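You operate a simulated robot arm through the tools that you are given. There is no shell and no other tool. Be economical: measure what you need, move in short steps, check, and stop when the job is done.

Carry out the task below with a simulated robot arm. There is one attempt and no reset: what you move stays moved.

## Task
Balance the 120 g pink carton till it shows LEVEL, then lock the beam.
Fine: carton alone on the steel plate, brass on the green plate, dial at 20 g, beam free while weighing.

It is judged by the outcome, as a careful person would: the job done as asked, and still so three seconds after it is handed in. It fails if anything else is knocked over, pushed out of place, dropped, spilled or broken.

## Robot
A 6-joint arm with a two-finger parallel gripper on a trunk, on a base that drives. Base frame: it is fixed to the floor where the robot stands at the start and does not move with it; the origin is under the middle of the robot, x ahead of it, y to its left, z up; the surface under the hand at the start is at about z = 0.926. Units: m, rad, N and s.
With the tool pointing down near the work surface it reaches from about 0.58 to 0.94 m from the robot's upright axis, wherever it stands. Its first joint turns from -2.601 to 2.601 rad. Places, roughly: balance dial [0.7, -0.1, 1]; beam lock [0.7, 0.1, 1]; top of the steel plate [0.8, 0.1, 1.2]. Payload 3.43 kg.
Tool frame: the origin (TCP) lies between the finger pads and is the grasp point; the fingertips stand 0.034 m ahead of it; z points along the fingers, y is the line along which they close. The gripper opens to 0.128 m. The fingers are 0.024 m wide and 0.012 m thick; the gripper's body (0.048 by 0.13 m) begins 0.096 m behind the TCP.
Orientation is that of the tool frame in the base frame, as a unit quaternion [x, y, z, w]. With the fingers straight down and closing along the base's y, the tool's x points along the base's -x, its y along +y and its z along -z.

## Interface
- The arm moves only by the tool play_rows. Its argument "steps" is a list of rows, each an object of numbers (a shift or turn left out is 0, a gripper value left out holds the last): "rx", "ry", "rz": the turn, a rotation vector about the base's x, y, z in units of 180 degrees (1.0 is 180 degrees); "x", "y", "z": the shift along the base's x, y, z in units of 400 mm (1.0 is 400 mm); "claw": the opening in per cent of the stroke, from 0 (shut) to 100 (fully open). In form: [{"rx": .., "ry": .., "rz": .., "x": .., "y": .., "z": .., "claw": ..}, ...]. A call has 1 to 20 rows; each row is the pose to reach, as a shift and turn from the pose commanded when the call began. A call with a number of a shift or a turn outside -1 to 1 is refused whole. A row lasts 0.2 s, in which the tool goes at most 0.05 m and 0.15 rad; a call with a longer step from one row to the next is refused whole, and so is a gripper value outside its range. A pose out of reach is approached as far as the arm can. The call stops where the force on the tool passes 40 N (or 10 N more than at its start, if that is more) or the arm is blocked; 0.2 s more then pass. Each finger travels about 0.108 m/s and halts on what it meets, pressing with about 23 N; the grip force reading is that of the motor and also rises with nothing between the fingers. The clock runs only during rows and for 0.2 s after the last one: add rows that repeat a pose to give the fingers time. It gives the time, the measured TCP pose, the force on the tool (base axes), the opening and the grip force at its end, in the units of the frame above (readings bear some noise), with the torque about the TCP (base axes, N m) and any sound that the robot's microphone picked up.
- Cameras (640 x 400 px; columns grow to the right, rows downward): "scene" is now at [0.0403, 0.1649, 1.6718]; the picture's right is [-0.13, -0.99, 0.00], its down [-0.64, 0.09, -0.77] and it looks along [0.76, -0.10, -0.64] (base axes); focal length 285 px, centre (320, 200). "wrist" rides on the gripper at [0.076, -0.011, -0.16] in the tool frame; the picture's right is [0.15, 0.99, 0.00], its down [-0.88, 0.13, -0.46] and it looks along [-0.45, 0.07, 0.89] (tool axes); focal length 234 px, centre (320, 200). There is no depth. A picture from a camera that has moved, and an enlarged one, comes with that camera's place and axes in the base frame and with its lens. The place of the scene camera against the robot may be out by one fixed shift of up to 0.012 m in any direction.
- snapshot(camera): a new picture of that camera. No time passes.
- move_column(by): slides the trunk up (or, below 0, down) by that many m; the arm and the scene camera ride with it, the base frame stays. It gives what a move gives, with no picture.
- steer(legs): drives the robot by 1 to 6 legs, each [ahead, turn to the left] in m and rad, along the robot's own axes; the way and the turn of a leg run together, so that a leg with both is an arc; at most 1.5 m and 3.142 rad a leg. The arm and the cameras ride along, it lands a little off, and it stops where it bumps. It gives what a move gives.
- head_to(pan, tilt): turns the head with the scene camera to pan (to the left, within 2.705 rad either way) and tilt (down, from -0.506 to 1.204), counted from straight ahead of the robot. It gives what a move gives.
- inspect(camera, box): a new picture of the part [left, top, right, bottom] of that camera's present view, enlarged. No time passes.
- sign_off(): hands the job in; it is judged then, once.

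Work in short steps. Places have to be worked out from the pictures, the camera data and where the tool is seen: move nearer, look again, correct. Check each grasp and each placing, and mend what went wrong. You have 120 turns and 98 pictures in all, those below and enlarged ones among them. Open the gripper and draw the arm clear of the work before you hand the job in, unless the task says otherwise; then end with one line.

The tools are called after ">>>" by a JSON object that holds its "api" and its "payload". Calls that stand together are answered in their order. play_rows: Moves the arm, as the interface text tells. Its arguments: {"type":"object","properties":{"steps":{"type":"array"}},"required":["steps"]} The other tools are called the same way: move_column (by) slides the trunk up or down; steer (legs) drives the base; head_to (pan, tilt) turns the head that bears the scene camera; snapshot (camera) takes a picture; inspect (camera, box) takes an enlarged picture of a part of a camera's view; sign_off () hands the job in.

At the start:

```text
clock: 0.0
ee_pos: [0.6885, -0.0609, 1.1499]
tool_rot: [-0.008, 1.0, -0.001, 0.012]
wrist_force: [67.7, -7.3, -115.0]
wrist_torque: [1.31, 1.62, 0.67]
width: 0.128
grip_force: 0.3
trunk travel left (down, up): [-0.675, 0.035]
robot x, y, heading: [-0.0012, -0.0025, 0.004]
head pan, tilt: [-0.134, 0.698]
```

scene: 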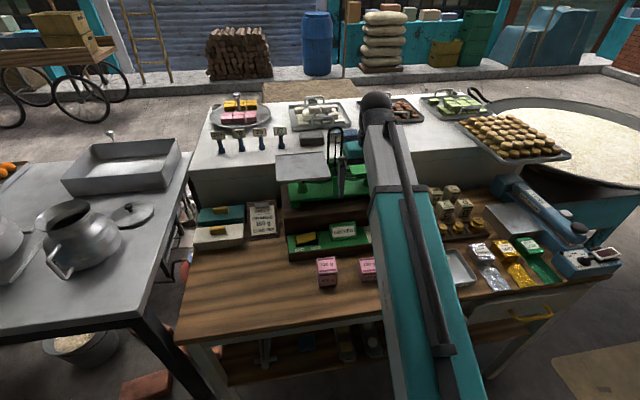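
wrist: 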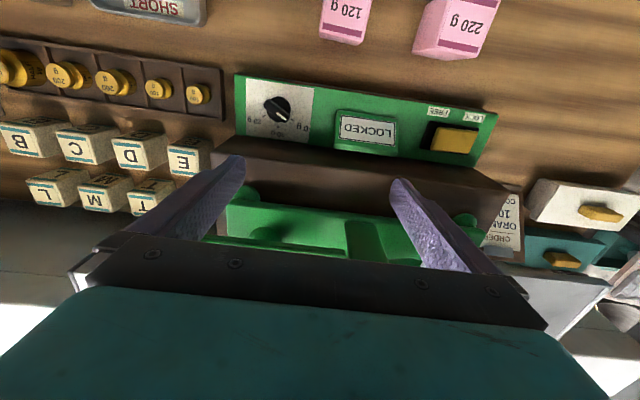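

The start force reading is large, so I look closer before moving anything.

>>> {"api": "inspect", "payload": {"camera": "scene", "box": [180, 80, 420, 300]}}

>>> {"api": "inspect", "payload": {"camera": "wrist", "box": [0, 0, 640, 280]}}

```text
1.82 times, centred on (300, 190) of scene
camera zoom: at [0.0403, 0.1649, 1.6718], right [-0.13, -0.99, 0.0], down [-0.64, 0.09, -0.77], along [0.76, -0.1, -0.64], focal length 518 px, centre (356, 218)
```

zoom: 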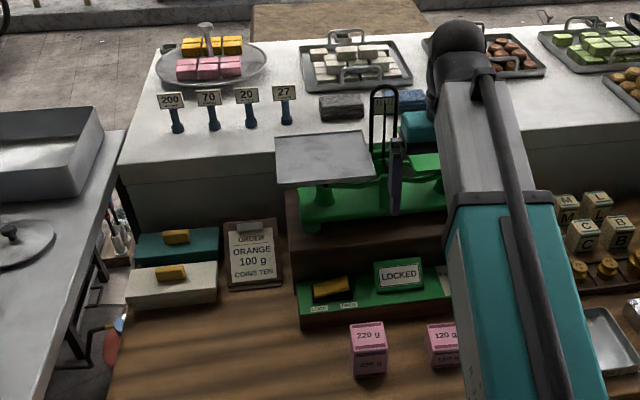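

```text
1.00 times, centred on (320, 140) of wrist (not enlarged: the box is as wide or as high as the picture)
camera zoom: at [0.6091, -0.0729, 1.3074], right [-0.16, 0.99, -0.01], down [0.87, 0.14, 0.48], along [0.47, 0.07, -0.88], focal length 234 px, centre (320, 260)
```

zoom: 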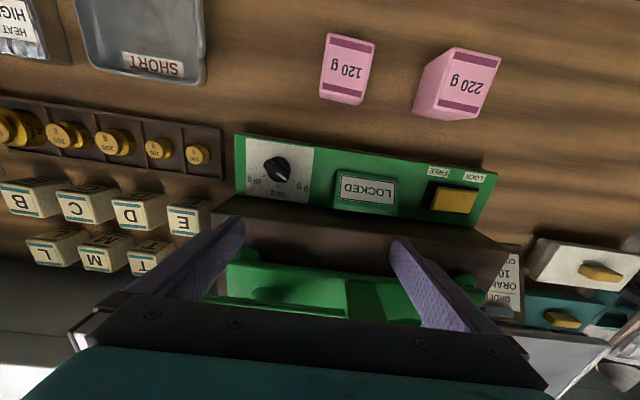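

The hand seems to hang just in front of the balance. I make a small move back towards me and up to see whether the force reading is contact.

>>> {"api": "play_rows", "payload": {"steps": [{"x": -0.025}, {"x": -0.05, "z": 0.02}, {"x": -0.05, "z": 0.02}]}}

```text
clock: 0.8
ee_pos: [0.6738, -0.0613, 1.1567]
tool_rot: [-0.008, 1.0, -0.001, 0.022]
wrist_force: [64.9, 6.0, -107.2]
wrist_torque: [-1.04, 1.56, -0.55]
width: 0.1281
grip_force: 0.1
trunk travel left (down, up): [-0.675, 0.035]
robot x, y, heading: [-0.0047, 0.003, 0.003]
head pan, tilt: [-0.134, 0.698]
```

The force hardly changed. I raise the hand further and check both the reading and the pictures.

>>> {"api": "play_rows", "payload": {"steps": [{"z": 0.06}, {"z": 0.12}, {"x": -0.05, "z": 0.2}, {"x": -0.05, "z": 0.2}, {"x": -0.05, "z": 0.2}]}}

>>> {"api": "snapshot", "payload": {"camera": "wrist"}}

>>> {"api": "snapshot", "payload": {"camera": "scene"}}

```text
clock: 1.1
ee_pos: [0.6756, -0.0615, 1.1616]
tool_rot: [-0.007, 1.0, -0.002, 0.028]
wrist_force: [17.9, -0.7, -25.7]
wrist_torque: [0.2, 0.73, 0.12]
width: 0.128
grip_force: 0.0
trunk travel left (down, up): [-0.675, 0.035]
robot x, y, heading: [0.0016, -0.0001, -0.003]
head pan, tilt: [-0.134, 0.698]
stopped in row 1: the force on the tool passed its limit at 155 N (the readings are from after the stop); the commanded pose is now the measured one
```

```text
93 pictures are left
camera wrist: at [0.5915, -0.0732, 1.3169], right [-0.16, 0.99, -0.01], down [0.85, 0.14, 0.5], along [0.5, 0.07, -0.86], focal length 234 px, centre (320, 200)
```

wrist: 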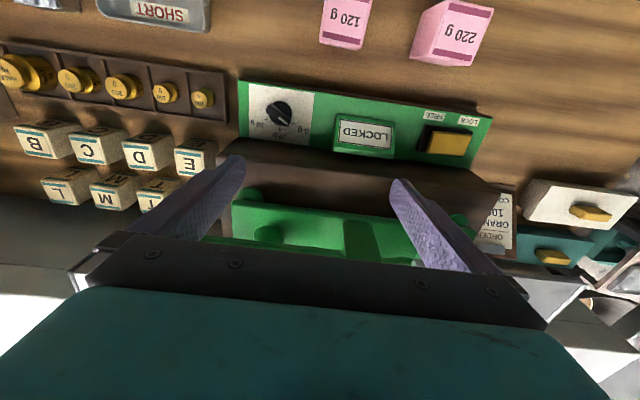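

```text
92 pictures are left
camera scene: at [0.0403, 0.1649, 1.6718], right [-0.13, -0.99, 0.0], down [-0.64, 0.09, -0.77], along [0.76, -0.1, -0.64], focal length 285 px, centre (320, 200)
```

scene: 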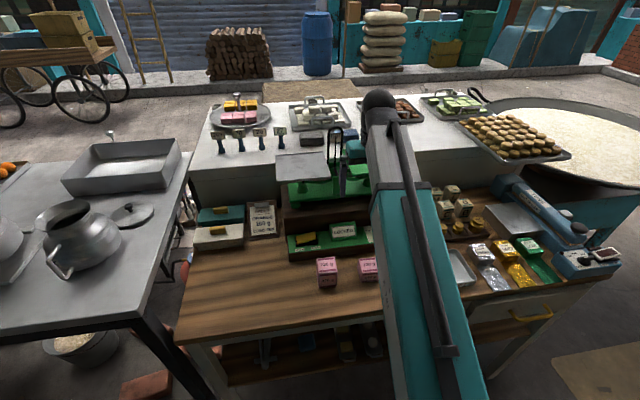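

The reading dropped to 31 N when the command was reset to the measured pose. I hold still for two rows to see what it settles at.

>>> {"api": "play_rows", "payload": {"steps": [{"claw": 100}, {"claw": 100}]}}

>>> {"api": "inspect", "payload": {"camera": "scene", "box": [270, 80, 430, 220]}}

```text
clock: 1.5
ee_pos: [0.6767, -0.0615, 1.162]
tool_rot: [-0.007, 1.0, -0.002, 0.028]
wrist_force: [8.1, -0.7, -11.7]
wrist_torque: [0.13, 0.38, 0.08]
width: 0.128
grip_force: 0.1
trunk travel left (down, up): [-0.675, 0.035]
robot x, y, heading: [-0.0029, 0.0024, 0.0]
head pan, tilt: [-0.134, 0.698]
stopped in row 2: the force on the tool passed its limit at 44 N (the readings are from after the stop); the commanded pose is now the measured one
```

```text
2.86 times, centred on (350, 150) of scene
camera zoom: at [0.0404, 0.1649, 1.6718], right [-0.13, -0.99, 0.0], down [-0.64, 0.09, -0.77], along [0.76, -0.1, -0.64], focal length 813 px, centre (234, 343)
```

zoom: 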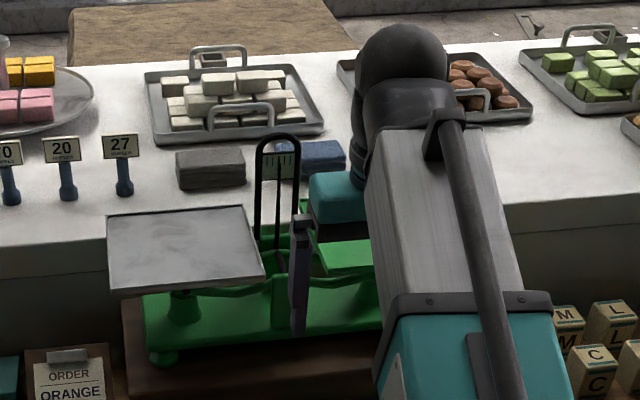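

Force builds while holding still, as if something holds the fingers forward/down. I test by giving way a few millimetres along that direction.

>>> {"api": "play_rows", "payload": {"steps": [{"x": 0.005, "z": -0.01}, {"x": 0.01, "z": -0.02}]}}

>>> {"api": "inspect", "payload": {"camera": "wrist", "box": [200, 140, 520, 340]}}

```text
clock: 2.1
ee_pos: [0.6811, -0.0619, 1.1538]
tool_rot: [-0.007, 1.0, -0.002, 0.026]
wrist_force: [-0.5, -0.7, 0.3]
wrist_torque: [0.01, 0.01, 0.02]
width: 0.1281
grip_force: 0.1
trunk travel left (down, up): [-0.675, 0.035]
robot x, y, heading: [0.0007, 0.0047, 0.003]
head pan, tilt: [-0.134, 0.698]
```

```text
2.00 times, centred on (360, 240) of wrist
camera zoom: at [0.5955, -0.0732, 1.3088], right [-0.16, 0.99, -0.01], down [0.85, 0.14, 0.5], along [0.5, 0.07, -0.87], focal length 468 px, centre (240, 120)
```

zoom: 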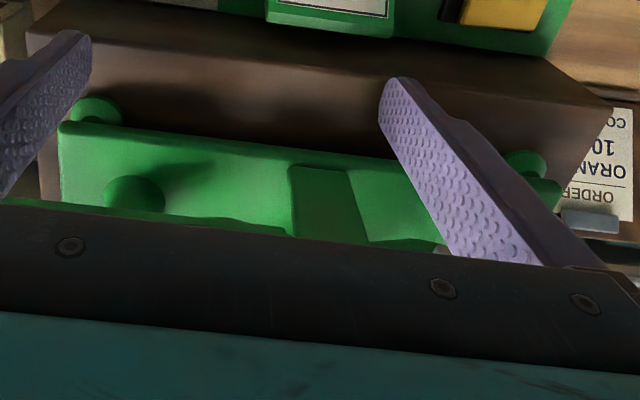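

Force is zero here, so the earlier force came from the arm near a joint limit when going back/up, not from the balance. I raise the trunk slightly and back the base 0.12 m straight away, giving the arm a better working range.

>>> {"api": "move_column", "payload": {"by": 0.03}}

>>> {"api": "steer", "payload": {"legs": [[-0.12, 0]]}}

>>> {"api": "snapshot", "payload": {"camera": "wrist"}}

>>> {"api": "snapshot", "payload": {"camera": "scene"}}

```text
clock: 2.9
ee_pos: [0.6796, -0.0617, 1.1833]
tool_rot: [-0.007, 1.0, -0.003, 0.027]
wrist_force: [1.1, 1.0, 0.5]
wrist_torque: [-0.02, -0.01, -0.01]
width: 0.1281
grip_force: 0.2
trunk travel left (down, up): [-0.705, 0.005]
robot x, y, heading: [-0.0012, 0.004, -0.002]
head pan, tilt: [-0.134, 0.698]
```

```text
clock: 4.2
ee_pos: [0.5584, -0.0633, 1.1847]
tool_rot: [-0.008, 1.0, -0.003, 0.027]
wrist_force: [-0.5, 0.3, -0.5]
wrist_torque: [0.0, -0.01, 0.0]
width: 0.1281
grip_force: 0.0
trunk travel left (down, up): [-0.705, 0.005]
robot x, y, heading: [-0.1186, -0.0013, -0.0]
head pan, tilt: [-0.134, 0.698]
```

```text
89 pictures are left
camera wrist: at [0.4736, -0.0734, 1.3394], right [-0.16, 0.99, -0.01], down [0.85, 0.14, 0.5], along [0.5, 0.07, -0.86], focal length 234 px, centre (320, 200)
```

wrist: 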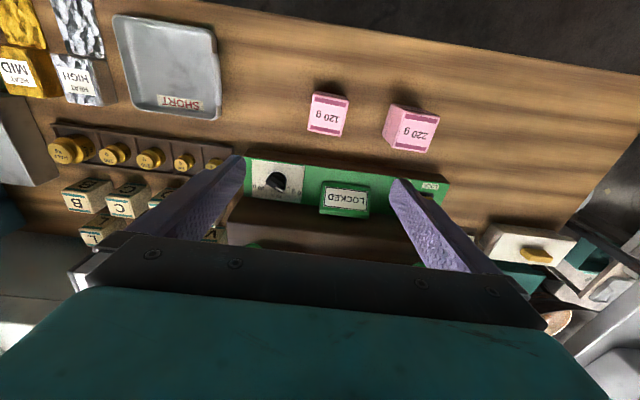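

```text
88 pictures are left
camera scene: at [-0.082, 0.1648, 1.7018], right [-0.13, -0.99, 0.0], down [-0.64, 0.09, -0.77], along [0.76, -0.1, -0.64], focal length 285 px, centre (320, 200)
```

scene: 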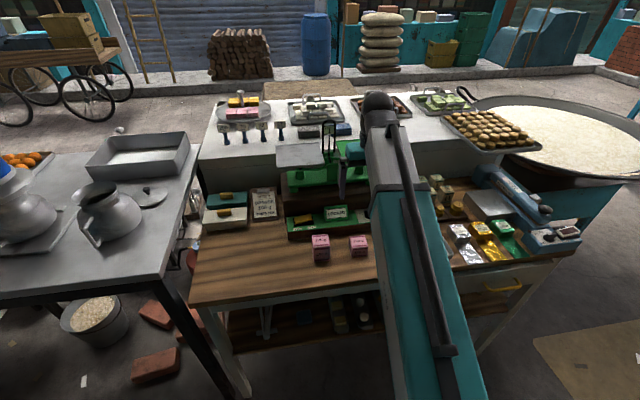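

The hand is clear now. I enlarge the brass weights, dial and lock switch.

>>> {"api": "inspect", "payload": {"camera": "wrist", "box": [40, 80, 280, 230]}}

>>> {"api": "inspect", "payload": {"camera": "wrist", "box": [230, 80, 470, 230]}}

>>> {"api": "inspect", "payload": {"camera": "scene", "box": [250, 110, 500, 266]}}

```text
2.67 times, centred on (160, 155) of wrist
camera zoom: at [0.4736, -0.0734, 1.3394], right [-0.16, 0.99, -0.01], down [0.85, 0.14, 0.5], along [0.5, 0.07, -0.86], focal length 624 px, centre (747, 320)
```

zoom: 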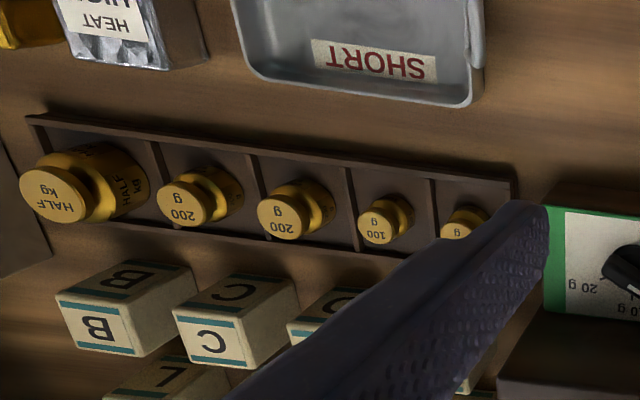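

```text
2.67 times, centred on (350, 155) of wrist
camera zoom: at [0.4736, -0.0734, 1.3394], right [-0.16, 0.99, -0.01], down [0.85, 0.14, 0.5], along [0.5, 0.07, -0.86], focal length 624 px, centre (240, 320)
```

zoom: 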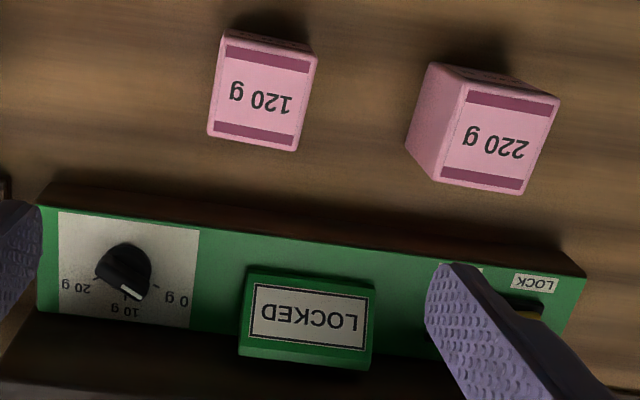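

```text
2.56 times, centred on (375, 188) of scene
camera zoom: at [-0.082, 0.1648, 1.7018], right [-0.13, -0.99, 0.0], down [-0.64, 0.09, -0.77], along [0.76, -0.1, -0.64], focal length 729 px, centre (179, 231)
```

zoom: 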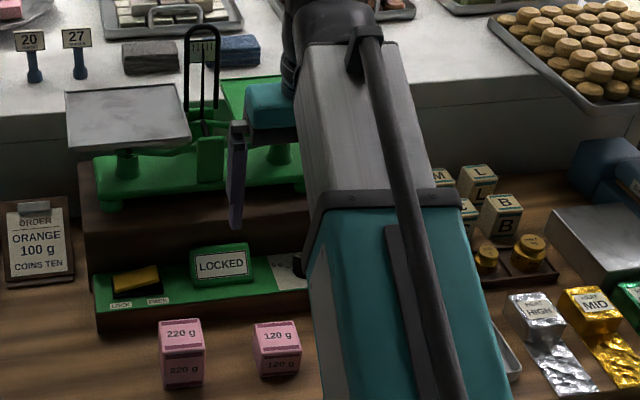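

The brass row reads half kg, 200, 200, 100, and one more; the dial points near 7 g and the slider is on LOCK. I estimate the 120 g carton at about (0.54, -0.05), so I level the tool and hover above it for a closer look.

>>> {"api": "play_rows", "payload": {"steps": [{"z": -0.07, "ry": 0.01, "claw": 66}, {"x": -0.02, "y": 0.015, "z": -0.14, "ry": 0.017, "rz": -0.005, "claw": 66}, {"x": -0.04, "y": 0.033, "z": -0.2, "ry": 0.017, "rz": -0.005, "claw": 66}, {"x": -0.04, "y": 0.033, "z": -0.2, "ry": 0.017, "rz": -0.005, "claw": 66}]}}

>>> {"api": "snapshot", "payload": {"camera": "wrist"}}

>>> {"api": "snapshot", "payload": {"camera": "scene"}}

```text
clock: 5.2
ee_pos: [0.543, -0.0481, 1.1038]
tool_rot: [0.001, 1.0, -0.003, 0.0]
wrist_force: [0.1, -0.3, 0.2]
wrist_torque: [0.01, 0.02, 0.0]
width: 0.0846
grip_force: 0.0
trunk travel left (down, up): [-0.705, 0.005]
robot x, y, heading: [-0.1223, 0.001, 0.003]
head pan, tilt: [-0.134, 0.698]
```

```text
84 pictures are left
camera wrist: at [0.4666, -0.0583, 1.2632], right [-0.14, 0.99, 0.0], down [0.88, 0.13, 0.45], along [0.45, 0.06, -0.89], focal length 234 px, centre (320, 200)
```

wrist: 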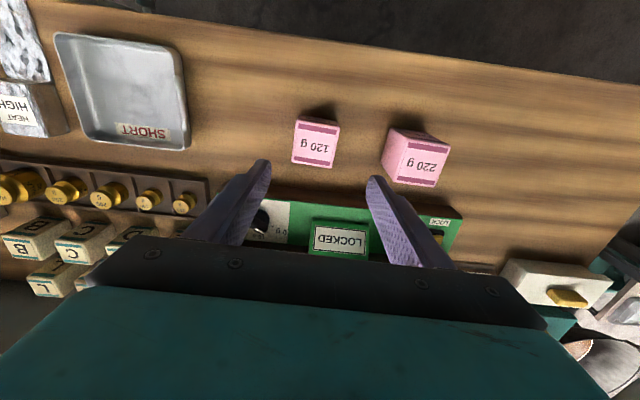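

```text
83 pictures are left
camera scene: at [-0.0803, 0.1647, 1.7018], right [-0.13, -0.99, 0.0], down [-0.64, 0.09, -0.77], along [0.76, -0.1, -0.64], focal length 285 px, centre (320, 200)
```

scene: 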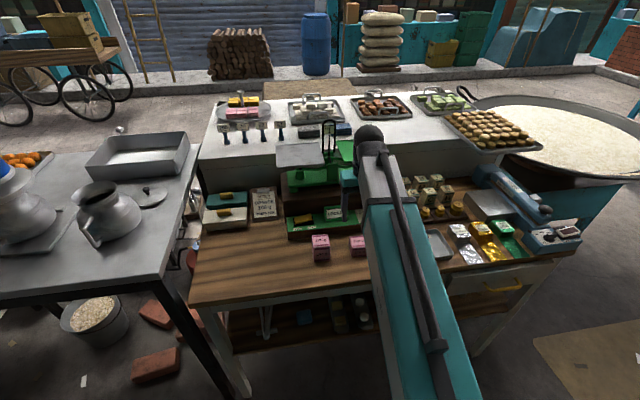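

The carton is about a 5 cm cube, centred near (0.536, -0.056) with top near 0.976 and square to the axes. I descend over it to TCP z about 0.966, fingertips just clear of the table.

>>> {"api": "play_rows", "payload": {"steps": [{"x": -0.0175, "y": -0.02, "z": -0.1}, {"x": -0.0175, "y": -0.02, "z": -0.2}, {"x": -0.0175, "y": -0.02, "z": -0.25}, {"x": -0.0175, "y": -0.02, "z": -0.25}]}}

>>> {"api": "snapshot", "payload": {"camera": "wrist"}}

>>> {"api": "inspect", "payload": {"camera": "scene", "box": [280, 180, 440, 280]}}

```text
clock: 6.2
ee_pos: [0.5374, -0.0559, 1.0044]
tool_rot: [0.001, 1.0, -0.002, 0.0]
wrist_force: [-0.4, -0.3, 0.3]
wrist_torque: [-0.02, -0.01, 0.01]
width: 0.0844
grip_force: 0.0
trunk travel left (down, up): [-0.705, 0.005]
robot x, y, heading: [-0.1199, 0.0043, -0.001]
head pan, tilt: [-0.134, 0.698]
```

```text
82 pictures are left
camera wrist: at [0.4593, -0.0664, 1.1637], right [-0.14, 0.99, 0.0], down [0.88, 0.13, 0.46], along [0.45, 0.06, -0.89], focal length 234 px, centre (320, 200)
```

wrist: 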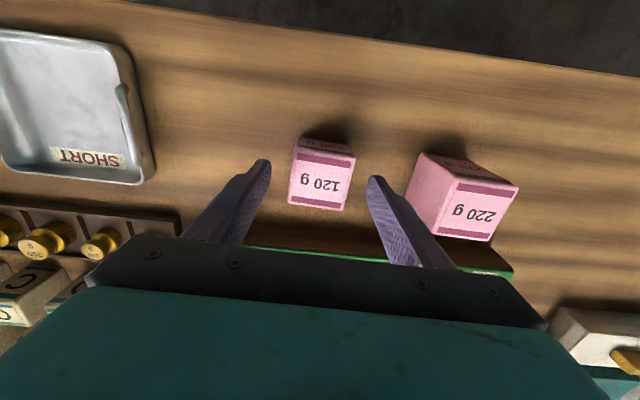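

```text
4.00 times, centred on (360, 230) of scene
camera zoom: at [-0.0803, 0.1647, 1.7018], right [-0.13, -0.99, 0.0], down [-0.64, 0.09, -0.77], along [0.76, -0.1, -0.64], focal length 1138 px, centre (160, 80)
```

zoom: 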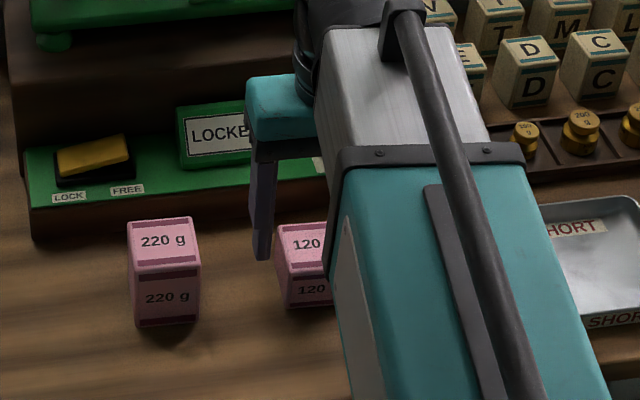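

The carton reads at (0.536, -0.055), between the fingers as planned. I go down the last 38 mm.

>>> {"api": "play_rows", "payload": {"steps": [{"z": -0.05}, {"z": -0.094}, {"z": -0.094}]}}

>>> {"api": "play_rows", "payload": {"steps": [{"claw": 50}, {"claw": 30}, {"claw": 30}, {"claw": 30}]}}

>>> {"api": "snapshot", "payload": {"camera": "wrist"}}

```text
clock: 7.0
ee_pos: [0.5354, -0.0565, 0.9673]
tool_rot: [0.001, 1.0, -0.003, 0.0]
wrist_force: [-0.4, 0.5, -0.5]
wrist_torque: [0.0, 0.0, 0.01]
width: 0.0844
grip_force: 0.0
trunk travel left (down, up): [-0.705, 0.005]
robot x, y, heading: [-0.1216, 0.0057, -0.001]
head pan, tilt: [-0.134, 0.698]
```

```text
clock: 8.0
ee_pos: [0.5356, -0.0576, 0.9663]
tool_rot: [0.0, 1.0, -0.003, 0.0]
wrist_force: [-0.4, 0.2, 0.8]
wrist_torque: [0.06, -0.06, -0.01]
width: 0.0544
grip_force: 22.9
trunk travel left (down, up): [-0.705, 0.005]
robot x, y, heading: [-0.1227, -0.0008, -0.003]
head pan, tilt: [-0.134, 0.698]
```

```text
80 pictures are left
camera wrist: at [0.4597, -0.0666, 1.126], right [-0.14, 0.99, 0.0], down [0.88, 0.13, 0.45], along [0.45, 0.06, -0.89], focal length 234 px, centre (320, 200)
```

wrist: 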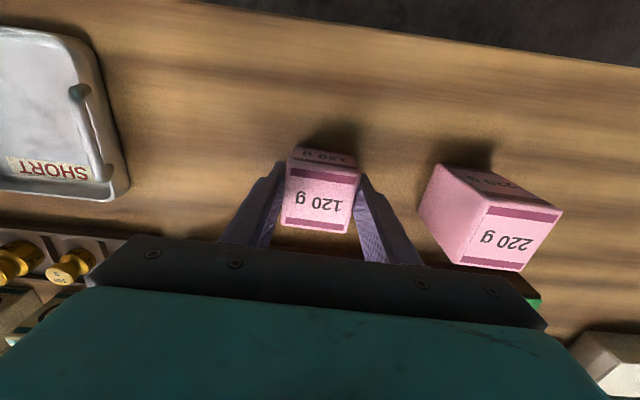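

The carton is gripped (0.054 m, 23 N). I lift it, going up step by step and watching for the joint-limit force.

>>> {"api": "play_rows", "payload": {"steps": [{"z": 0.1}, {"z": 0.2}, {"z": 0.3}, {"z": 0.4}, {"z": 0.5}, {"z": 0.5}]}}

>>> {"api": "snapshot", "payload": {"camera": "wrist"}}

```text
clock: 9.2
ee_pos: [0.5402, -0.057, 1.1637]
tool_rot: [0.0, 1.0, -0.002, 0.008]
wrist_force: [9.9, -1.2, -13.8]
wrist_torque: [0.1, 0.41, 0.07]
width: 0.0544
grip_force: 23.0
trunk travel left (down, up): [-0.705, 0.005]
robot x, y, heading: [-0.1254, 0.0064, 0.004]
head pan, tilt: [-0.134, 0.698]
stopped in row 6: the force on the tool passed its limit at 67 N (the readings are from after the stop); the commanded pose is now the measured one
```

```text
79 pictures are left
camera wrist: at [0.461, -0.067, 1.3204], right [-0.14, 0.99, -0.01], down [0.87, 0.13, 0.47], along [0.47, 0.06, -0.88], focal length 234 px, centre (320, 200)
```

wrist: 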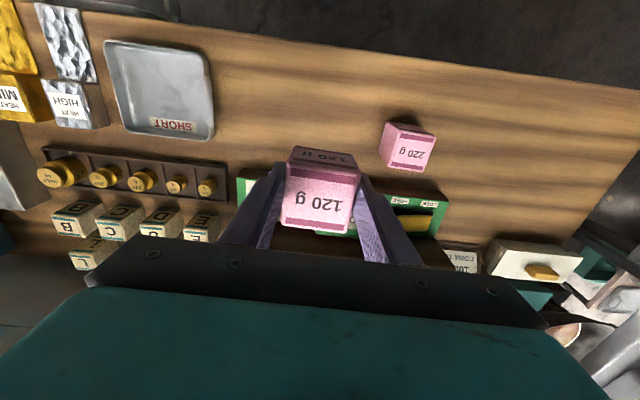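

The arm's height limit rises with reach, so I move forward and slightly up along it to (0.62, -0.06, 1.2), still clear in front of the plates, to view the steel plate from the wrist.

>>> {"api": "play_rows", "payload": {"steps": [{"x": 0.06, "ry": 0.005}, {"x": 0.13, "z": 0.02, "ry": 0.005}, {"x": 0.2, "z": 0.08, "ry": 0.005}, {"x": 0.2, "z": 0.1, "ry": 0.005}, {"x": 0.2, "z": 0.1, "ry": 0.005}]}}

>>> {"api": "snapshot", "payload": {"camera": "wrist"}}

>>> {"api": "inspect", "payload": {"camera": "scene", "box": [260, 100, 420, 200]}}

```text
clock: 9.7
ee_pos: [0.5715, -0.0573, 1.1644]
tool_rot: [0.0, 1.0, -0.003, 0.003]
wrist_force: [8.8, -0.5, -13.0]
wrist_torque: [0.09, 0.41, 0.04]
width: 0.0545
grip_force: 23.1
trunk travel left (down, up): [-0.705, 0.005]
robot x, y, heading: [-0.123, 0.0025, 0.004]
head pan, tilt: [-0.134, 0.698]
stopped in row 2: the force on the tool passed its limit at 43 N (the readings are from after the stop); the commanded pose is now the measured one
```

```text
78 pictures are left
camera wrist: at [0.4931, -0.0674, 1.3229], right [-0.15, 0.99, -0.01], down [0.88, 0.13, 0.46], along [0.46, 0.06, -0.89], focal length 234 px, centre (320, 200)
```

wrist: 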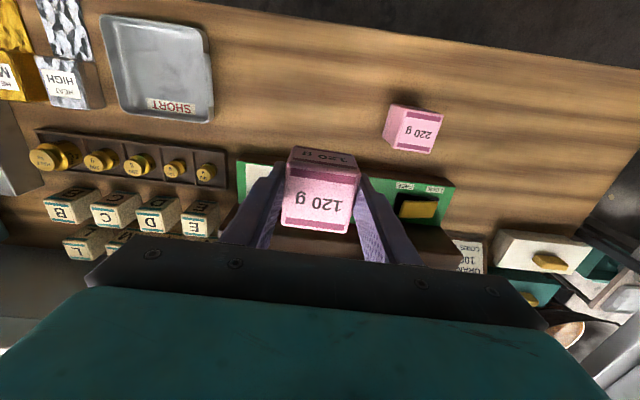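

```text
4.00 times, centred on (340, 150) of scene
camera zoom: at [-0.0804, 0.1647, 1.7018], right [-0.13, -0.99, 0.0], down [-0.64, 0.09, -0.77], along [0.76, -0.1, -0.64], focal length 1138 px, centre (240, 400)
```

zoom: 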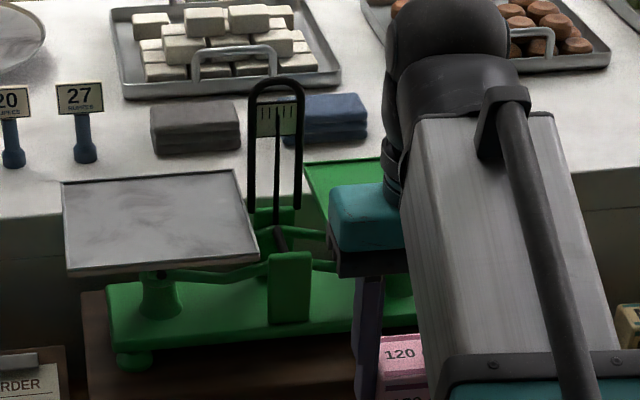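

Still at the limit at reach 0.69. I lower slightly, back the base another 0.15 m, and then test how high the arm goes at longer reach, in free space in front of the balance.

>>> {"api": "play_rows", "payload": {"steps": [{"x": 0.02, "z": -0.05}, {"x": 0.02, "z": -0.05}]}}

>>> {"api": "steer", "payload": {"legs": [[-0.15, 0]]}}

>>> {"api": "play_rows", "payload": {"steps": [{"x": 0.1}, {"x": 0.2}, {"x": 0.3}, {"x": 0.4}, {"x": 0.4}]}}

```text
clock: 10.3
ee_pos: [0.5779, -0.0556, 1.1447]
tool_rot: [0.0, 1.0, -0.003, 0.003]
wrist_force: [-0.1, -0.2, -1.4]
wrist_torque: [-0.01, -0.02, -0.02]
width: 0.0547
grip_force: 23.5
trunk travel left (down, up): [-0.705, 0.005]
robot x, y, heading: [-0.1232, 0.0012, -0.005]
head pan, tilt: [-0.134, 0.698]
```

```text
clock: 11.8
ee_pos: [0.4268, -0.0574, 1.1447]
tool_rot: [-0.001, 1.0, -0.003, 0.001]
wrist_force: [0.7, -0.1, -0.1]
wrist_torque: [-0.03, -0.06, 0.04]
width: 0.0543
grip_force: 23.1
trunk travel left (down, up): [-0.705, 0.005]
robot x, y, heading: [-0.2721, -0.0022, 0.001]
head pan, tilt: [-0.134, 0.698]
```

```text
clock: 13.0
ee_pos: [0.5883, -0.0575, 1.1432]
tool_rot: [-0.001, 1.0, -0.004, 0.002]
wrist_force: [0.5, 0.0, -1.1]
wrist_torque: [-0.03, 0.0, 0.01]
width: 0.0545
grip_force: 23.0
trunk travel left (down, up): [-0.705, 0.005]
robot x, y, heading: [-0.269, 0.0017, 0.003]
head pan, tilt: [-0.134, 0.698]
```

Now at reach about 0.86. I test raising from here.

>>> {"api": "play_rows", "payload": {"steps": [{"z": 0.08}, {"z": 0.16}, {"z": 0.24}, {"z": 0.32}, {"z": 0.4}, {"z": 0.4}]}}

>>> {"api": "snapshot", "payload": {"camera": "scene"}}

>>> {"api": "snapshot", "payload": {"camera": "wrist"}}

```text
clock: 13.7
ee_pos: [0.5918, -0.0571, 1.2213]
tool_rot: [-0.001, 1.0, -0.002, 0.009]
wrist_force: [9.2, 0.7, -14.9]
wrist_torque: [-0.02, 0.42, -0.01]
width: 0.0543
grip_force: 22.8
trunk travel left (down, up): [-0.705, 0.005]
robot x, y, heading: [-0.27, 0.0014, 0.004]
head pan, tilt: [-0.134, 0.698]
stopped in row 3: the force on the tool passed its limit at 67 N (the readings are from after the stop); the commanded pose is now the measured one
```

```text
76 pictures are left
camera scene: at [-0.2303, 0.1646, 1.7018], right [-0.13, -0.99, 0.0], down [-0.64, 0.09, -0.77], along [0.76, -0.1, -0.64], focal length 285 px, centre (320, 200)
```

scene: 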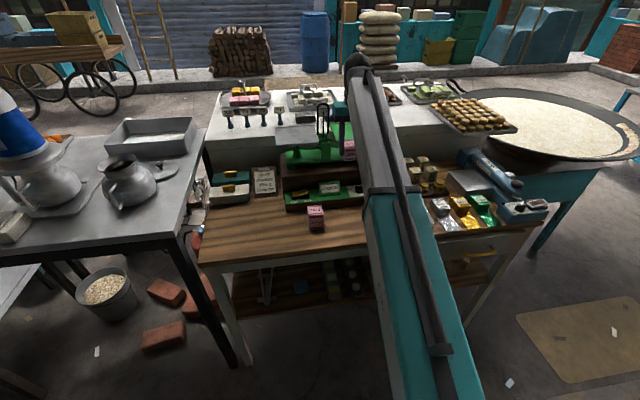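

```text
75 pictures are left
camera wrist: at [0.5123, -0.0674, 1.3802], right [-0.15, 0.99, -0.01], down [0.87, 0.13, 0.47], along [0.47, 0.06, -0.88], focal length 234 px, centre (320, 200)
```

wrist: 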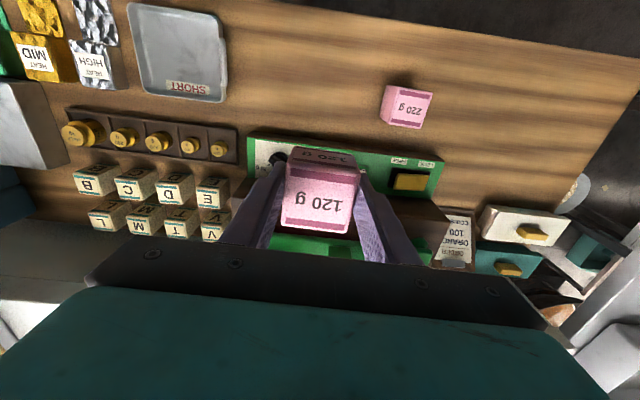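

The height limit is only ~1.22 with the tool vertical; tilting the fingers forward should free it. I'll set the carton back on its old spot, regrasp it with the tool tilted about 35°, and use that for the plate. First, back and down.

>>> {"api": "play_rows", "payload": {"steps": [{"x": -0.08, "z": -0.08, "ry": 0.005}, {"x": -0.14, "z": -0.18, "ry": 0.005}, {"x": -0.14, "z": -0.29, "ry": 0.005}, {"x": -0.14, "z": -0.4, "ry": 0.005}, {"x": -0.14, "z": -0.5, "ry": 0.005}, {"x": -0.14, "z": -0.58, "ry": 0.005}, {"x": -0.14, "z": -0.6, "ry": 0.005}, {"x": -0.14, "z": -0.6, "ry": 0.005}]}}

>>> {"api": "snapshot", "payload": {"camera": "wrist"}}

```text
clock: 15.5
ee_pos: [0.5348, -0.0565, 0.9826]
tool_rot: [0.0, 1.0, -0.003, 0.0]
wrist_force: [-0.2, -1.0, -1.1]
wrist_torque: [0.01, 0.01, 0.01]
width: 0.0544
grip_force: 23.0
trunk travel left (down, up): [-0.705, 0.005]
robot x, y, heading: [-0.2702, 0.0002, 0.003]
head pan, tilt: [-0.134, 0.698]
```

```text
74 pictures are left
camera wrist: at [0.4593, -0.0667, 1.1419], right [-0.15, 0.99, -0.01], down [0.88, 0.13, 0.46], along [0.45, 0.06, -0.89], focal length 234 px, centre (320, 200)
```

wrist: 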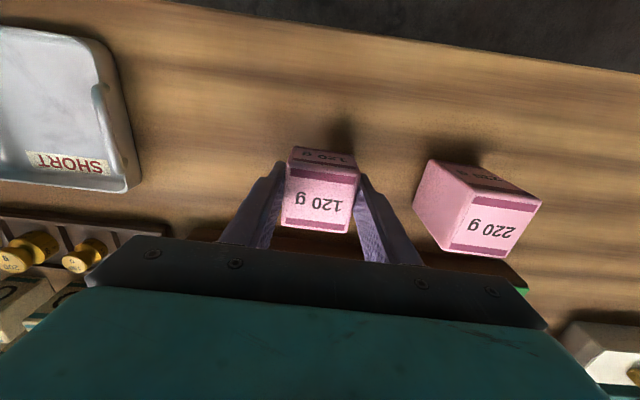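

About 16 mm above the table. I lower 15.5 mm, then open.

>>> {"api": "play_rows", "payload": {"steps": [{"z": -0.02}, {"z": -0.039}, {"z": -0.039}, {"z": -0.039, "claw": 50}, {"z": -0.039, "claw": 66}, {"z": -0.039, "claw": 66}, {"z": 0.01, "claw": 66}, {"z": 0.01, "claw": 66}]}}

>>> {"api": "play_rows", "payload": {"steps": [{"ry": -0.045}, {"ry": -0.09}, {"ry": -0.135}, {"ry": -0.18}, {"ry": -0.195}, {"ry": -0.195}]}}

>>> {"api": "snapshot", "payload": {"camera": "wrist"}}

>>> {"api": "inspect", "payload": {"camera": "scene", "box": [260, 150, 420, 250]}}

```text
clock: 17.3
ee_pos: [0.5356, -0.0556, 0.9868]
tool_rot: [0.0, 1.0, -0.003, 0.001]
wrist_force: [-0.7, -0.5, -0.7]
wrist_torque: [-0.04, 0.02, 0.02]
width: 0.0846
grip_force: 0.0
trunk travel left (down, up): [-0.705, 0.005]
robot x, y, heading: [-0.2738, 0.0022, -0.002]
head pan, tilt: [-0.134, 0.698]
```

```text
clock: 18.7
ee_pos: [0.5359, -0.0577, 0.9868]
tool_rot: [0.0, 0.953, -0.003, 0.302]
wrist_force: [-0.5, 0.3, 0.0]
wrist_torque: [0.0, -0.05, 0.03]
width: 0.0843
grip_force: 0.1
trunk travel left (down, up): [-0.705, 0.005]
robot x, y, heading: [-0.2716, 0.0019, 0.003]
head pan, tilt: [-0.134, 0.698]
```

```text
73 pictures are left
camera wrist: at [0.3805, -0.0672, 1.0731], right [-0.12, 0.99, -0.09], down [0.46, 0.13, 0.88], along [0.88, 0.06, -0.47], focal length 234 px, centre (320, 200)
```

wrist: 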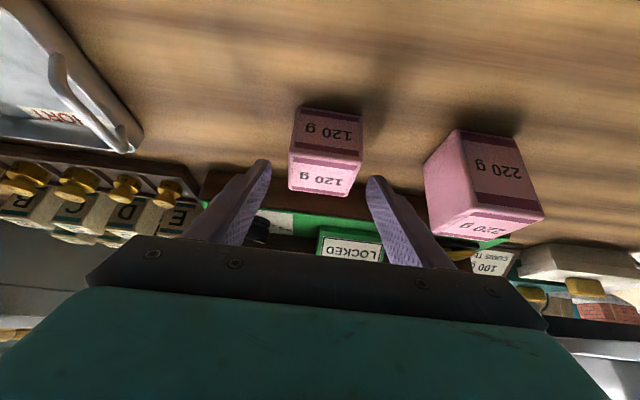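

```text
4.00 times, centred on (340, 200) of scene
camera zoom: at [-0.2304, 0.1646, 1.7018], right [-0.13, -0.99, 0.0], down [-0.64, 0.09, -0.77], along [0.76, -0.1, -0.64], focal length 1138 px, centre (240, 200)
```

zoom: 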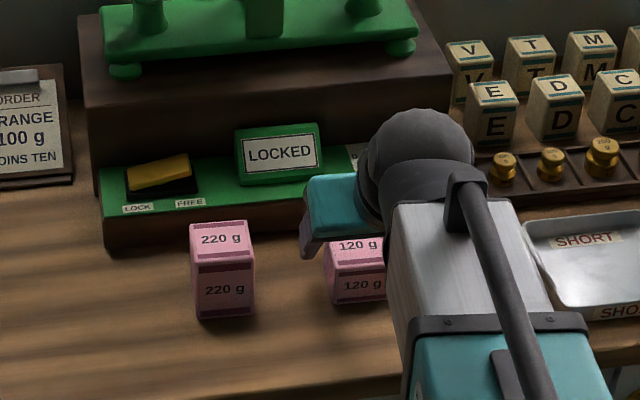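

The carton stands upright in place and the tilted tool is aligned. I lower 19 mm and grip.

>>> {"api": "play_rows", "payload": {"steps": [{"z": -0.03}, {"z": -0.048}, {"z": -0.048}, {"z": -0.048, "claw": 45}, {"z": -0.048, "claw": 30}, {"z": -0.048, "claw": 30}, {"z": -0.048, "claw": 30}]}}

>>> {"api": "snapshot", "payload": {"camera": "wrist"}}

```text
clock: 20.3
ee_pos: [0.5333, -0.0572, 0.9667]
tool_rot: [0.0, 0.954, -0.003, 0.301]
wrist_force: [0.6, 0.2, 0.4]
wrist_torque: [0.04, -0.03, 0.01]
width: 0.0546
grip_force: 23.3
trunk travel left (down, up): [-0.705, 0.005]
robot x, y, heading: [-0.2692, -0.0002, -0.002]
head pan, tilt: [-0.134, 0.698]
```

```text
71 pictures are left
camera wrist: at [0.3802, -0.0673, 1.054], right [-0.12, 0.99, -0.09], down [0.46, 0.13, 0.88], along [0.88, 0.06, -0.47], focal length 234 px, centre (320, 200)
```

wrist: 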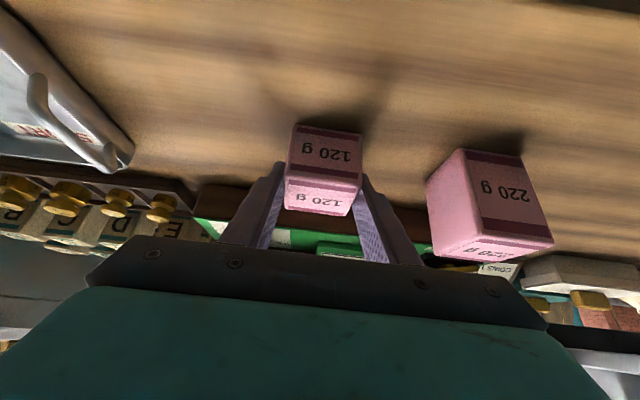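

Gripped. Now I lift straight up towards z = 1.28 with the tilted tool.

>>> {"api": "play_rows", "payload": {"steps": [{"z": 0.1}, {"z": 0.2}, {"z": 0.3}, {"z": 0.4}, {"z": 0.5}, {"z": 0.6}, {"z": 0.7}, {"z": 0.78}, {"z": 0.78}]}}

>>> {"api": "snapshot", "payload": {"camera": "wrist"}}

>>> {"api": "inspect", "payload": {"camera": "scene", "box": [260, 80, 420, 180]}}

```text
clock: 22.3
ee_pos: [0.5338, -0.0562, 1.28]
tool_rot: [0.0, 0.954, -0.003, 0.301]
wrist_force: [0.7, 0.3, -0.8]
wrist_torque: [0.03, -0.02, 0.06]
width: 0.0545
grip_force: 22.8
trunk travel left (down, up): [-0.705, 0.005]
robot x, y, heading: [-0.2697, 0.0003, 0.001]
head pan, tilt: [-0.134, 0.698]
```

```text
70 pictures are left
camera wrist: at [0.3807, -0.0674, 1.3661], right [-0.12, 0.99, -0.09], down [0.46, 0.13, 0.88], along [0.88, 0.06, -0.47], focal length 234 px, centre (320, 200)
```

wrist: 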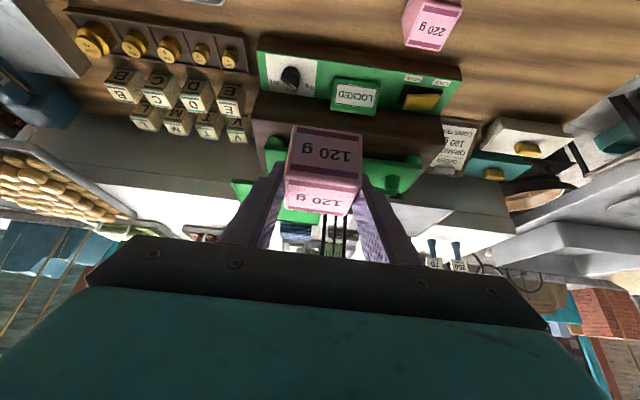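

```text
4.00 times, centred on (340, 130) of scene
camera zoom: at [-0.2301, 0.1646, 1.7018], right [-0.13, -0.99, 0.0], down [-0.64, 0.09, -0.77], along [0.76, -0.1, -0.64], focal length 1138 px, centre (240, 480)
```

zoom: 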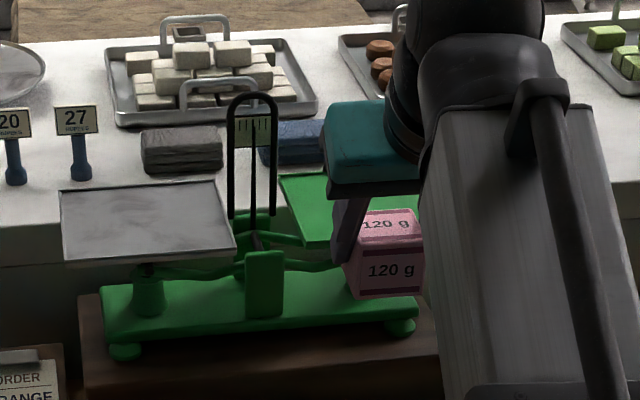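

That works without force. I enlarge the wrist view to triangulate the steel plate.

>>> {"api": "inspect", "payload": {"camera": "wrist", "box": [240, 140, 480, 290]}}

```text
2.67 times, centred on (360, 215) of wrist
camera zoom: at [0.3807, -0.0674, 1.3661], right [-0.12, 0.99, -0.09], down [0.46, 0.13, 0.88], along [0.88, 0.06, -0.47], focal length 624 px, centre (213, 160)
```

zoom: 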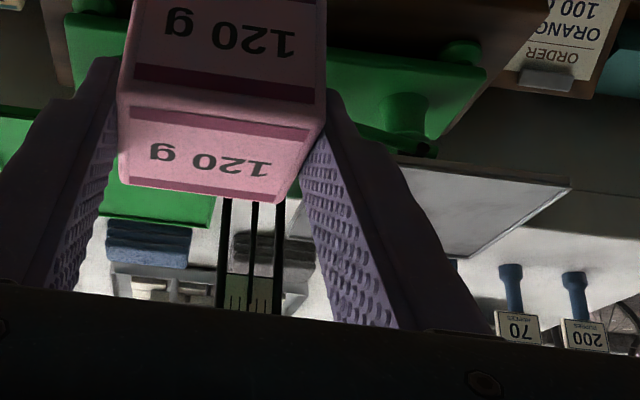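

The plate's front-left corner triangulates to about (0.74, 0.20, 1.16). I shift the hand 6 cm right and 5 cm up for a second, unobstructed wrist view to firm that up.

>>> {"api": "play_rows", "payload": {"steps": [{"y": -0.08, "z": 0.06}, {"y": -0.16, "z": 0.125}, {"y": -0.16, "z": 0.125}]}}

>>> {"api": "inspect", "payload": {"camera": "wrist", "box": [300, 130, 540, 280]}}

```text
clock: 23.1
ee_pos: [0.5357, -0.1214, 1.3293]
tool_rot: [0.0, 0.953, -0.003, 0.302]
wrist_force: [1.0, -0.9, -1.1]
wrist_torque: [-0.01, 0.01, 0.0]
width: 0.0545
grip_force: 22.4
trunk travel left (down, up): [-0.705, 0.005]
robot x, y, heading: [-0.2723, 0.0009, 0.001]
head pan, tilt: [-0.134, 0.698]
```

```text
2.67 times, centred on (420, 205) of wrist
camera zoom: at [0.3809, -0.1311, 1.4162], right [-0.12, 0.99, -0.09], down [0.46, 0.13, 0.88], along [0.88, 0.06, -0.47], focal length 624 px, centre (53, 187)
```

zoom: 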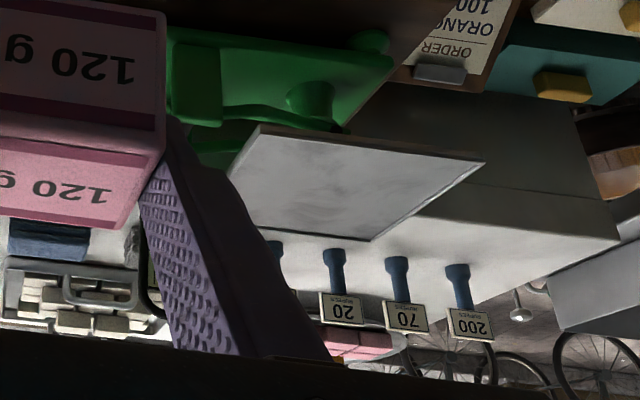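

Two wrist views agree: plate top z ≈ 1.1655, x 0.72–0.87, y 0.03–0.19, centre (0.794, 0.111). I drive the base 0.15 m ahead with the carton held high to bring the plate into reach.

>>> {"api": "steer", "payload": {"legs": [[0.15, 0]]}}

>>> {"api": "play_rows", "payload": {"steps": [{"y": 0.1}, {"y": 0.2}, {"y": 0.3}, {"y": 0.4}, {"y": 0.5}, {"y": 0.58}, {"y": 0.58}]}}

>>> {"api": "snapshot", "payload": {"camera": "wrist"}}

>>> {"api": "snapshot", "payload": {"camera": "scene"}}

```text
clock: 24.6
ee_pos: [0.6869, -0.121, 1.3275]
tool_rot: [0.0, 0.954, -0.003, 0.3]
wrist_force: [0.5, -0.3, -1.5]
wrist_torque: [0.01, 0.03, -0.01]
width: 0.0546
grip_force: 23.3
trunk travel left (down, up): [-0.705, 0.005]
robot x, y, heading: [-0.1181, -0.0006, -0.002]
head pan, tilt: [-0.134, 0.698]
```

```text
clock: 26.2
ee_pos: [0.6853, 0.1094, 1.3297]
tool_rot: [0.001, 0.953, -0.003, 0.302]
wrist_force: [0.5, 0.6, -2.4]
wrist_torque: [0.01, 0.0, 0.01]
width: 0.0547
grip_force: 23.2
trunk travel left (down, up): [-0.705, 0.005]
robot x, y, heading: [-0.1207, 0.0028, 0.004]
head pan, tilt: [-0.134, 0.698]
```

```text
66 pictures are left
camera wrist: at [0.5308, 0.1003, 1.4157], right [-0.12, 0.99, -0.09], down [0.46, 0.13, 0.88], along [0.88, 0.06, -0.47], focal length 234 px, centre (320, 200)
```

wrist: 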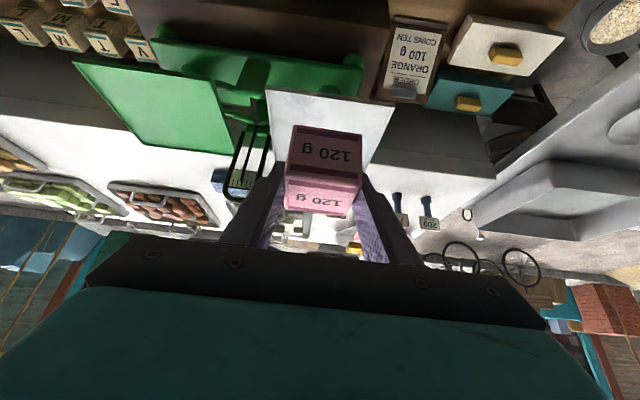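

```text
65 pictures are left
camera scene: at [-0.0799, 0.1646, 1.7018], right [-0.13, -0.99, 0.0], down [-0.64, 0.09, -0.77], along [0.76, -0.1, -0.64], focal length 285 px, centre (320, 200)
```

scene: 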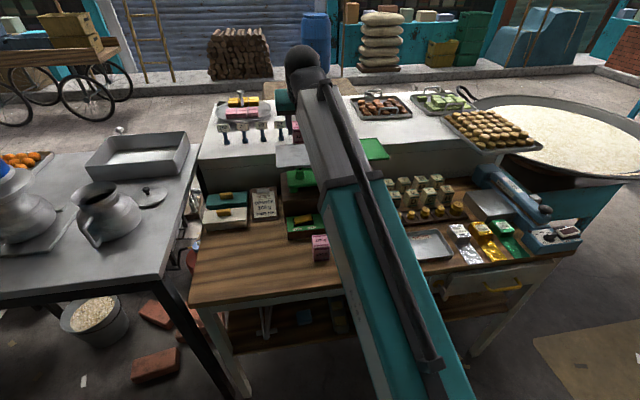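

The hand is in line with the plate and my plate estimate holds. I move 0.10 m forward over it, then lower to about 15 mm above contact.

>>> {"api": "play_rows", "payload": {"steps": [{"x": 0.1}, {"x": 0.2}, {"x": 0.25}, {"x": 0.25, "z": -0.1}, {"x": 0.25, "z": -0.2}, {"x": 0.25, "z": -0.27}, {"x": 0.25, "z": -0.27}]}}

>>> {"api": "snapshot", "payload": {"camera": "wrist"}}

>>> {"api": "inspect", "payload": {"camera": "scene", "box": [250, 90, 410, 190]}}

```text
clock: 27.8
ee_pos: [0.7868, 0.1117, 1.2211]
tool_rot: [0.0, 0.953, -0.003, 0.302]
wrist_force: [0.4, 0.8, -1.2]
wrist_torque: [-0.01, 0.03, -0.02]
width: 0.0546
grip_force: 23.0
trunk travel left (down, up): [-0.705, 0.005]
robot x, y, heading: [-0.1212, 0.0024, 0.001]
head pan, tilt: [-0.134, 0.698]
```

```text
64 pictures are left
camera wrist: at [0.6316, 0.1013, 1.3081], right [-0.12, 0.99, -0.09], down [0.46, 0.13, 0.88], along [0.88, 0.06, -0.47], focal length 234 px, centre (320, 200)
```

wrist: 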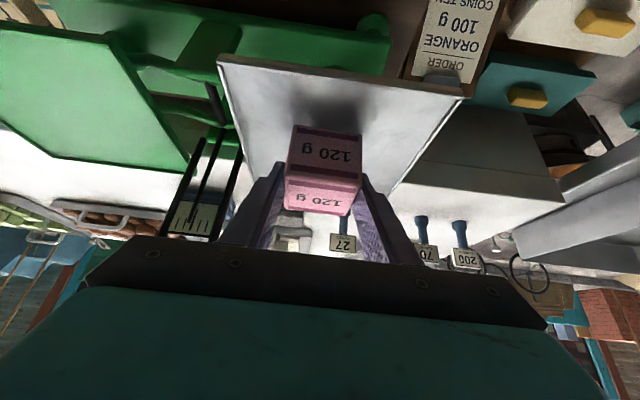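

```text
4.00 times, centred on (330, 140) of scene
camera zoom: at [-0.08, 0.1648, 1.7018], right [-0.13, -0.99, 0.0], down [-0.64, 0.09, -0.77], along [0.76, -0.1, -0.64], focal length 1138 px, centre (280, 440)
```

zoom: 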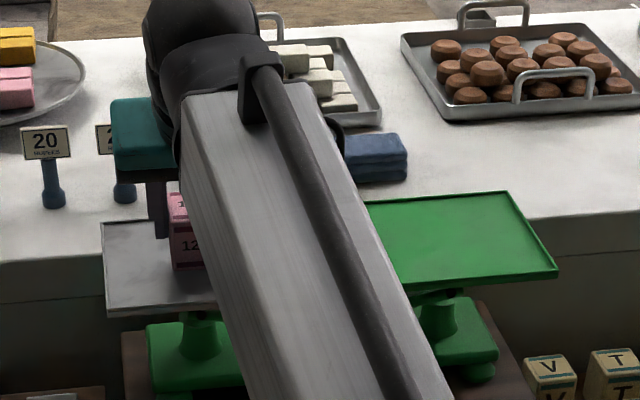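

Carton is about 15 mm above the plate and well inside it. I lower 12 mm, then creep in 1 mm steps watching the force.

>>> {"api": "play_rows", "payload": {"steps": [{"z": -0.015}, {"z": -0.03}, {"z": -0.03}]}}

>>> {"api": "play_rows", "payload": {"steps": [{"z": -0.0025}, {"z": -0.005}, {"z": -0.005}]}}

>>> {"api": "inspect", "payload": {"camera": "wrist", "box": [240, 80, 440, 230]}}

```text
clock: 28.6
ee_pos: [0.7864, 0.111, 1.2116]
tool_rot: [0.0, 0.953, -0.002, 0.305]
wrist_force: [4.0, 1.7, 14.9]
wrist_torque: [0.3, 0.15, -0.11]
width: 0.0545
grip_force: 23.1
trunk travel left (down, up): [-0.705, 0.005]
robot x, y, heading: [-0.1195, -0.0001, -0.003]
head pan, tilt: [-0.134, 0.698]
```

```text
clock: 29.4
ee_pos: [0.7864, 0.1116, 1.2102]
tool_rot: [0.0, 0.953, -0.003, 0.304]
wrist_force: [4.2, 2.0, 23.8]
wrist_torque: [0.23, -0.07, 0.0]
width: 0.0549
grip_force: 22.8
trunk travel left (down, up): [-0.705, 0.005]
robot x, y, heading: [-0.1196, 0.0014, 0.002]
head pan, tilt: [-0.134, 0.698]
```

```text
2.67 times, centred on (340, 155) of wrist
camera zoom: at [0.6296, 0.1011, 1.2956], right [-0.12, 0.99, -0.09], down [0.45, 0.13, 0.88], along [0.88, 0.06, -0.47], focal length 624 px, centre (267, 320)
```

zoom: 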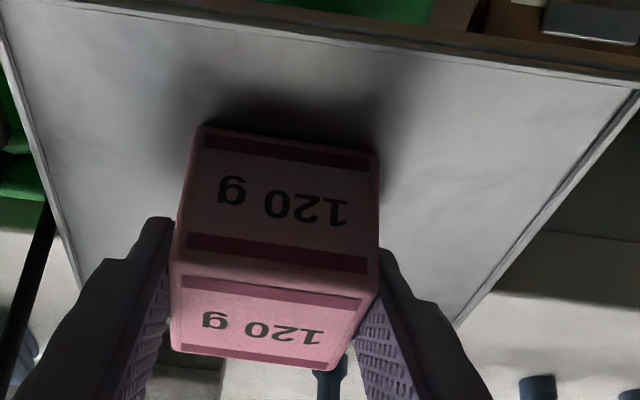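

Contact at TCP z ≈ 1.2115 (24 N). I ease up 3 mm to unload, open, and withdraw along the tool axis.

>>> {"api": "play_rows", "payload": {"steps": [{"z": 0.008}, {"z": 0.008}, {"z": 0.008, "claw": 50}, {"z": 0.008, "claw": 66}, {"z": 0.008, "claw": 66}]}}

>>> {"api": "play_rows", "payload": {"steps": [{"x": -0.03, "z": 0.043}, {"x": -0.09, "z": 0.128}, {"x": -0.15, "z": 0.214}, {"x": -0.21, "z": 0.3}, {"x": -0.21, "z": 0.3}]}}

>>> {"api": "snapshot", "payload": {"camera": "wrist"}}

```text
clock: 30.6
ee_pos: [0.7856, 0.1118, 1.209]
tool_rot: [0.0, 0.954, -0.003, 0.301]
wrist_force: [-0.3, -0.5, 0.6]
wrist_torque: [0.02, -0.01, -0.01]
width: 0.0845
grip_force: 0.1
trunk travel left (down, up): [-0.705, 0.005]
robot x, y, heading: [-0.1224, 0.0006, 0.0]
head pan, tilt: [-0.134, 0.698]
```

```text
clock: 31.8
ee_pos: [0.7026, 0.1104, 1.3315]
tool_rot: [0.0, 0.953, -0.003, 0.302]
wrist_force: [0.0, 0.8, -0.5]
wrist_torque: [-0.01, 0.0, -0.03]
width: 0.0848
grip_force: 0.0
trunk travel left (down, up): [-0.705, 0.005]
robot x, y, heading: [-0.1224, -0.0011, 0.001]
head pan, tilt: [-0.134, 0.698]
```

```text
61 pictures are left
camera wrist: at [0.5472, 0.1008, 1.4181], right [-0.12, 0.99, -0.09], down [0.46, 0.13, 0.88], along [0.88, 0.06, -0.47], focal length 234 px, centre (320, 200)
```

wrist: 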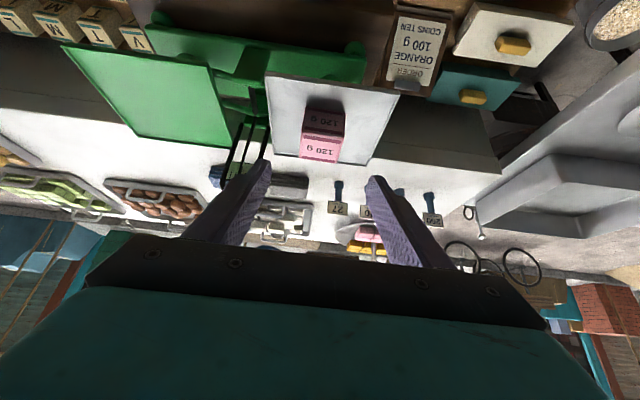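

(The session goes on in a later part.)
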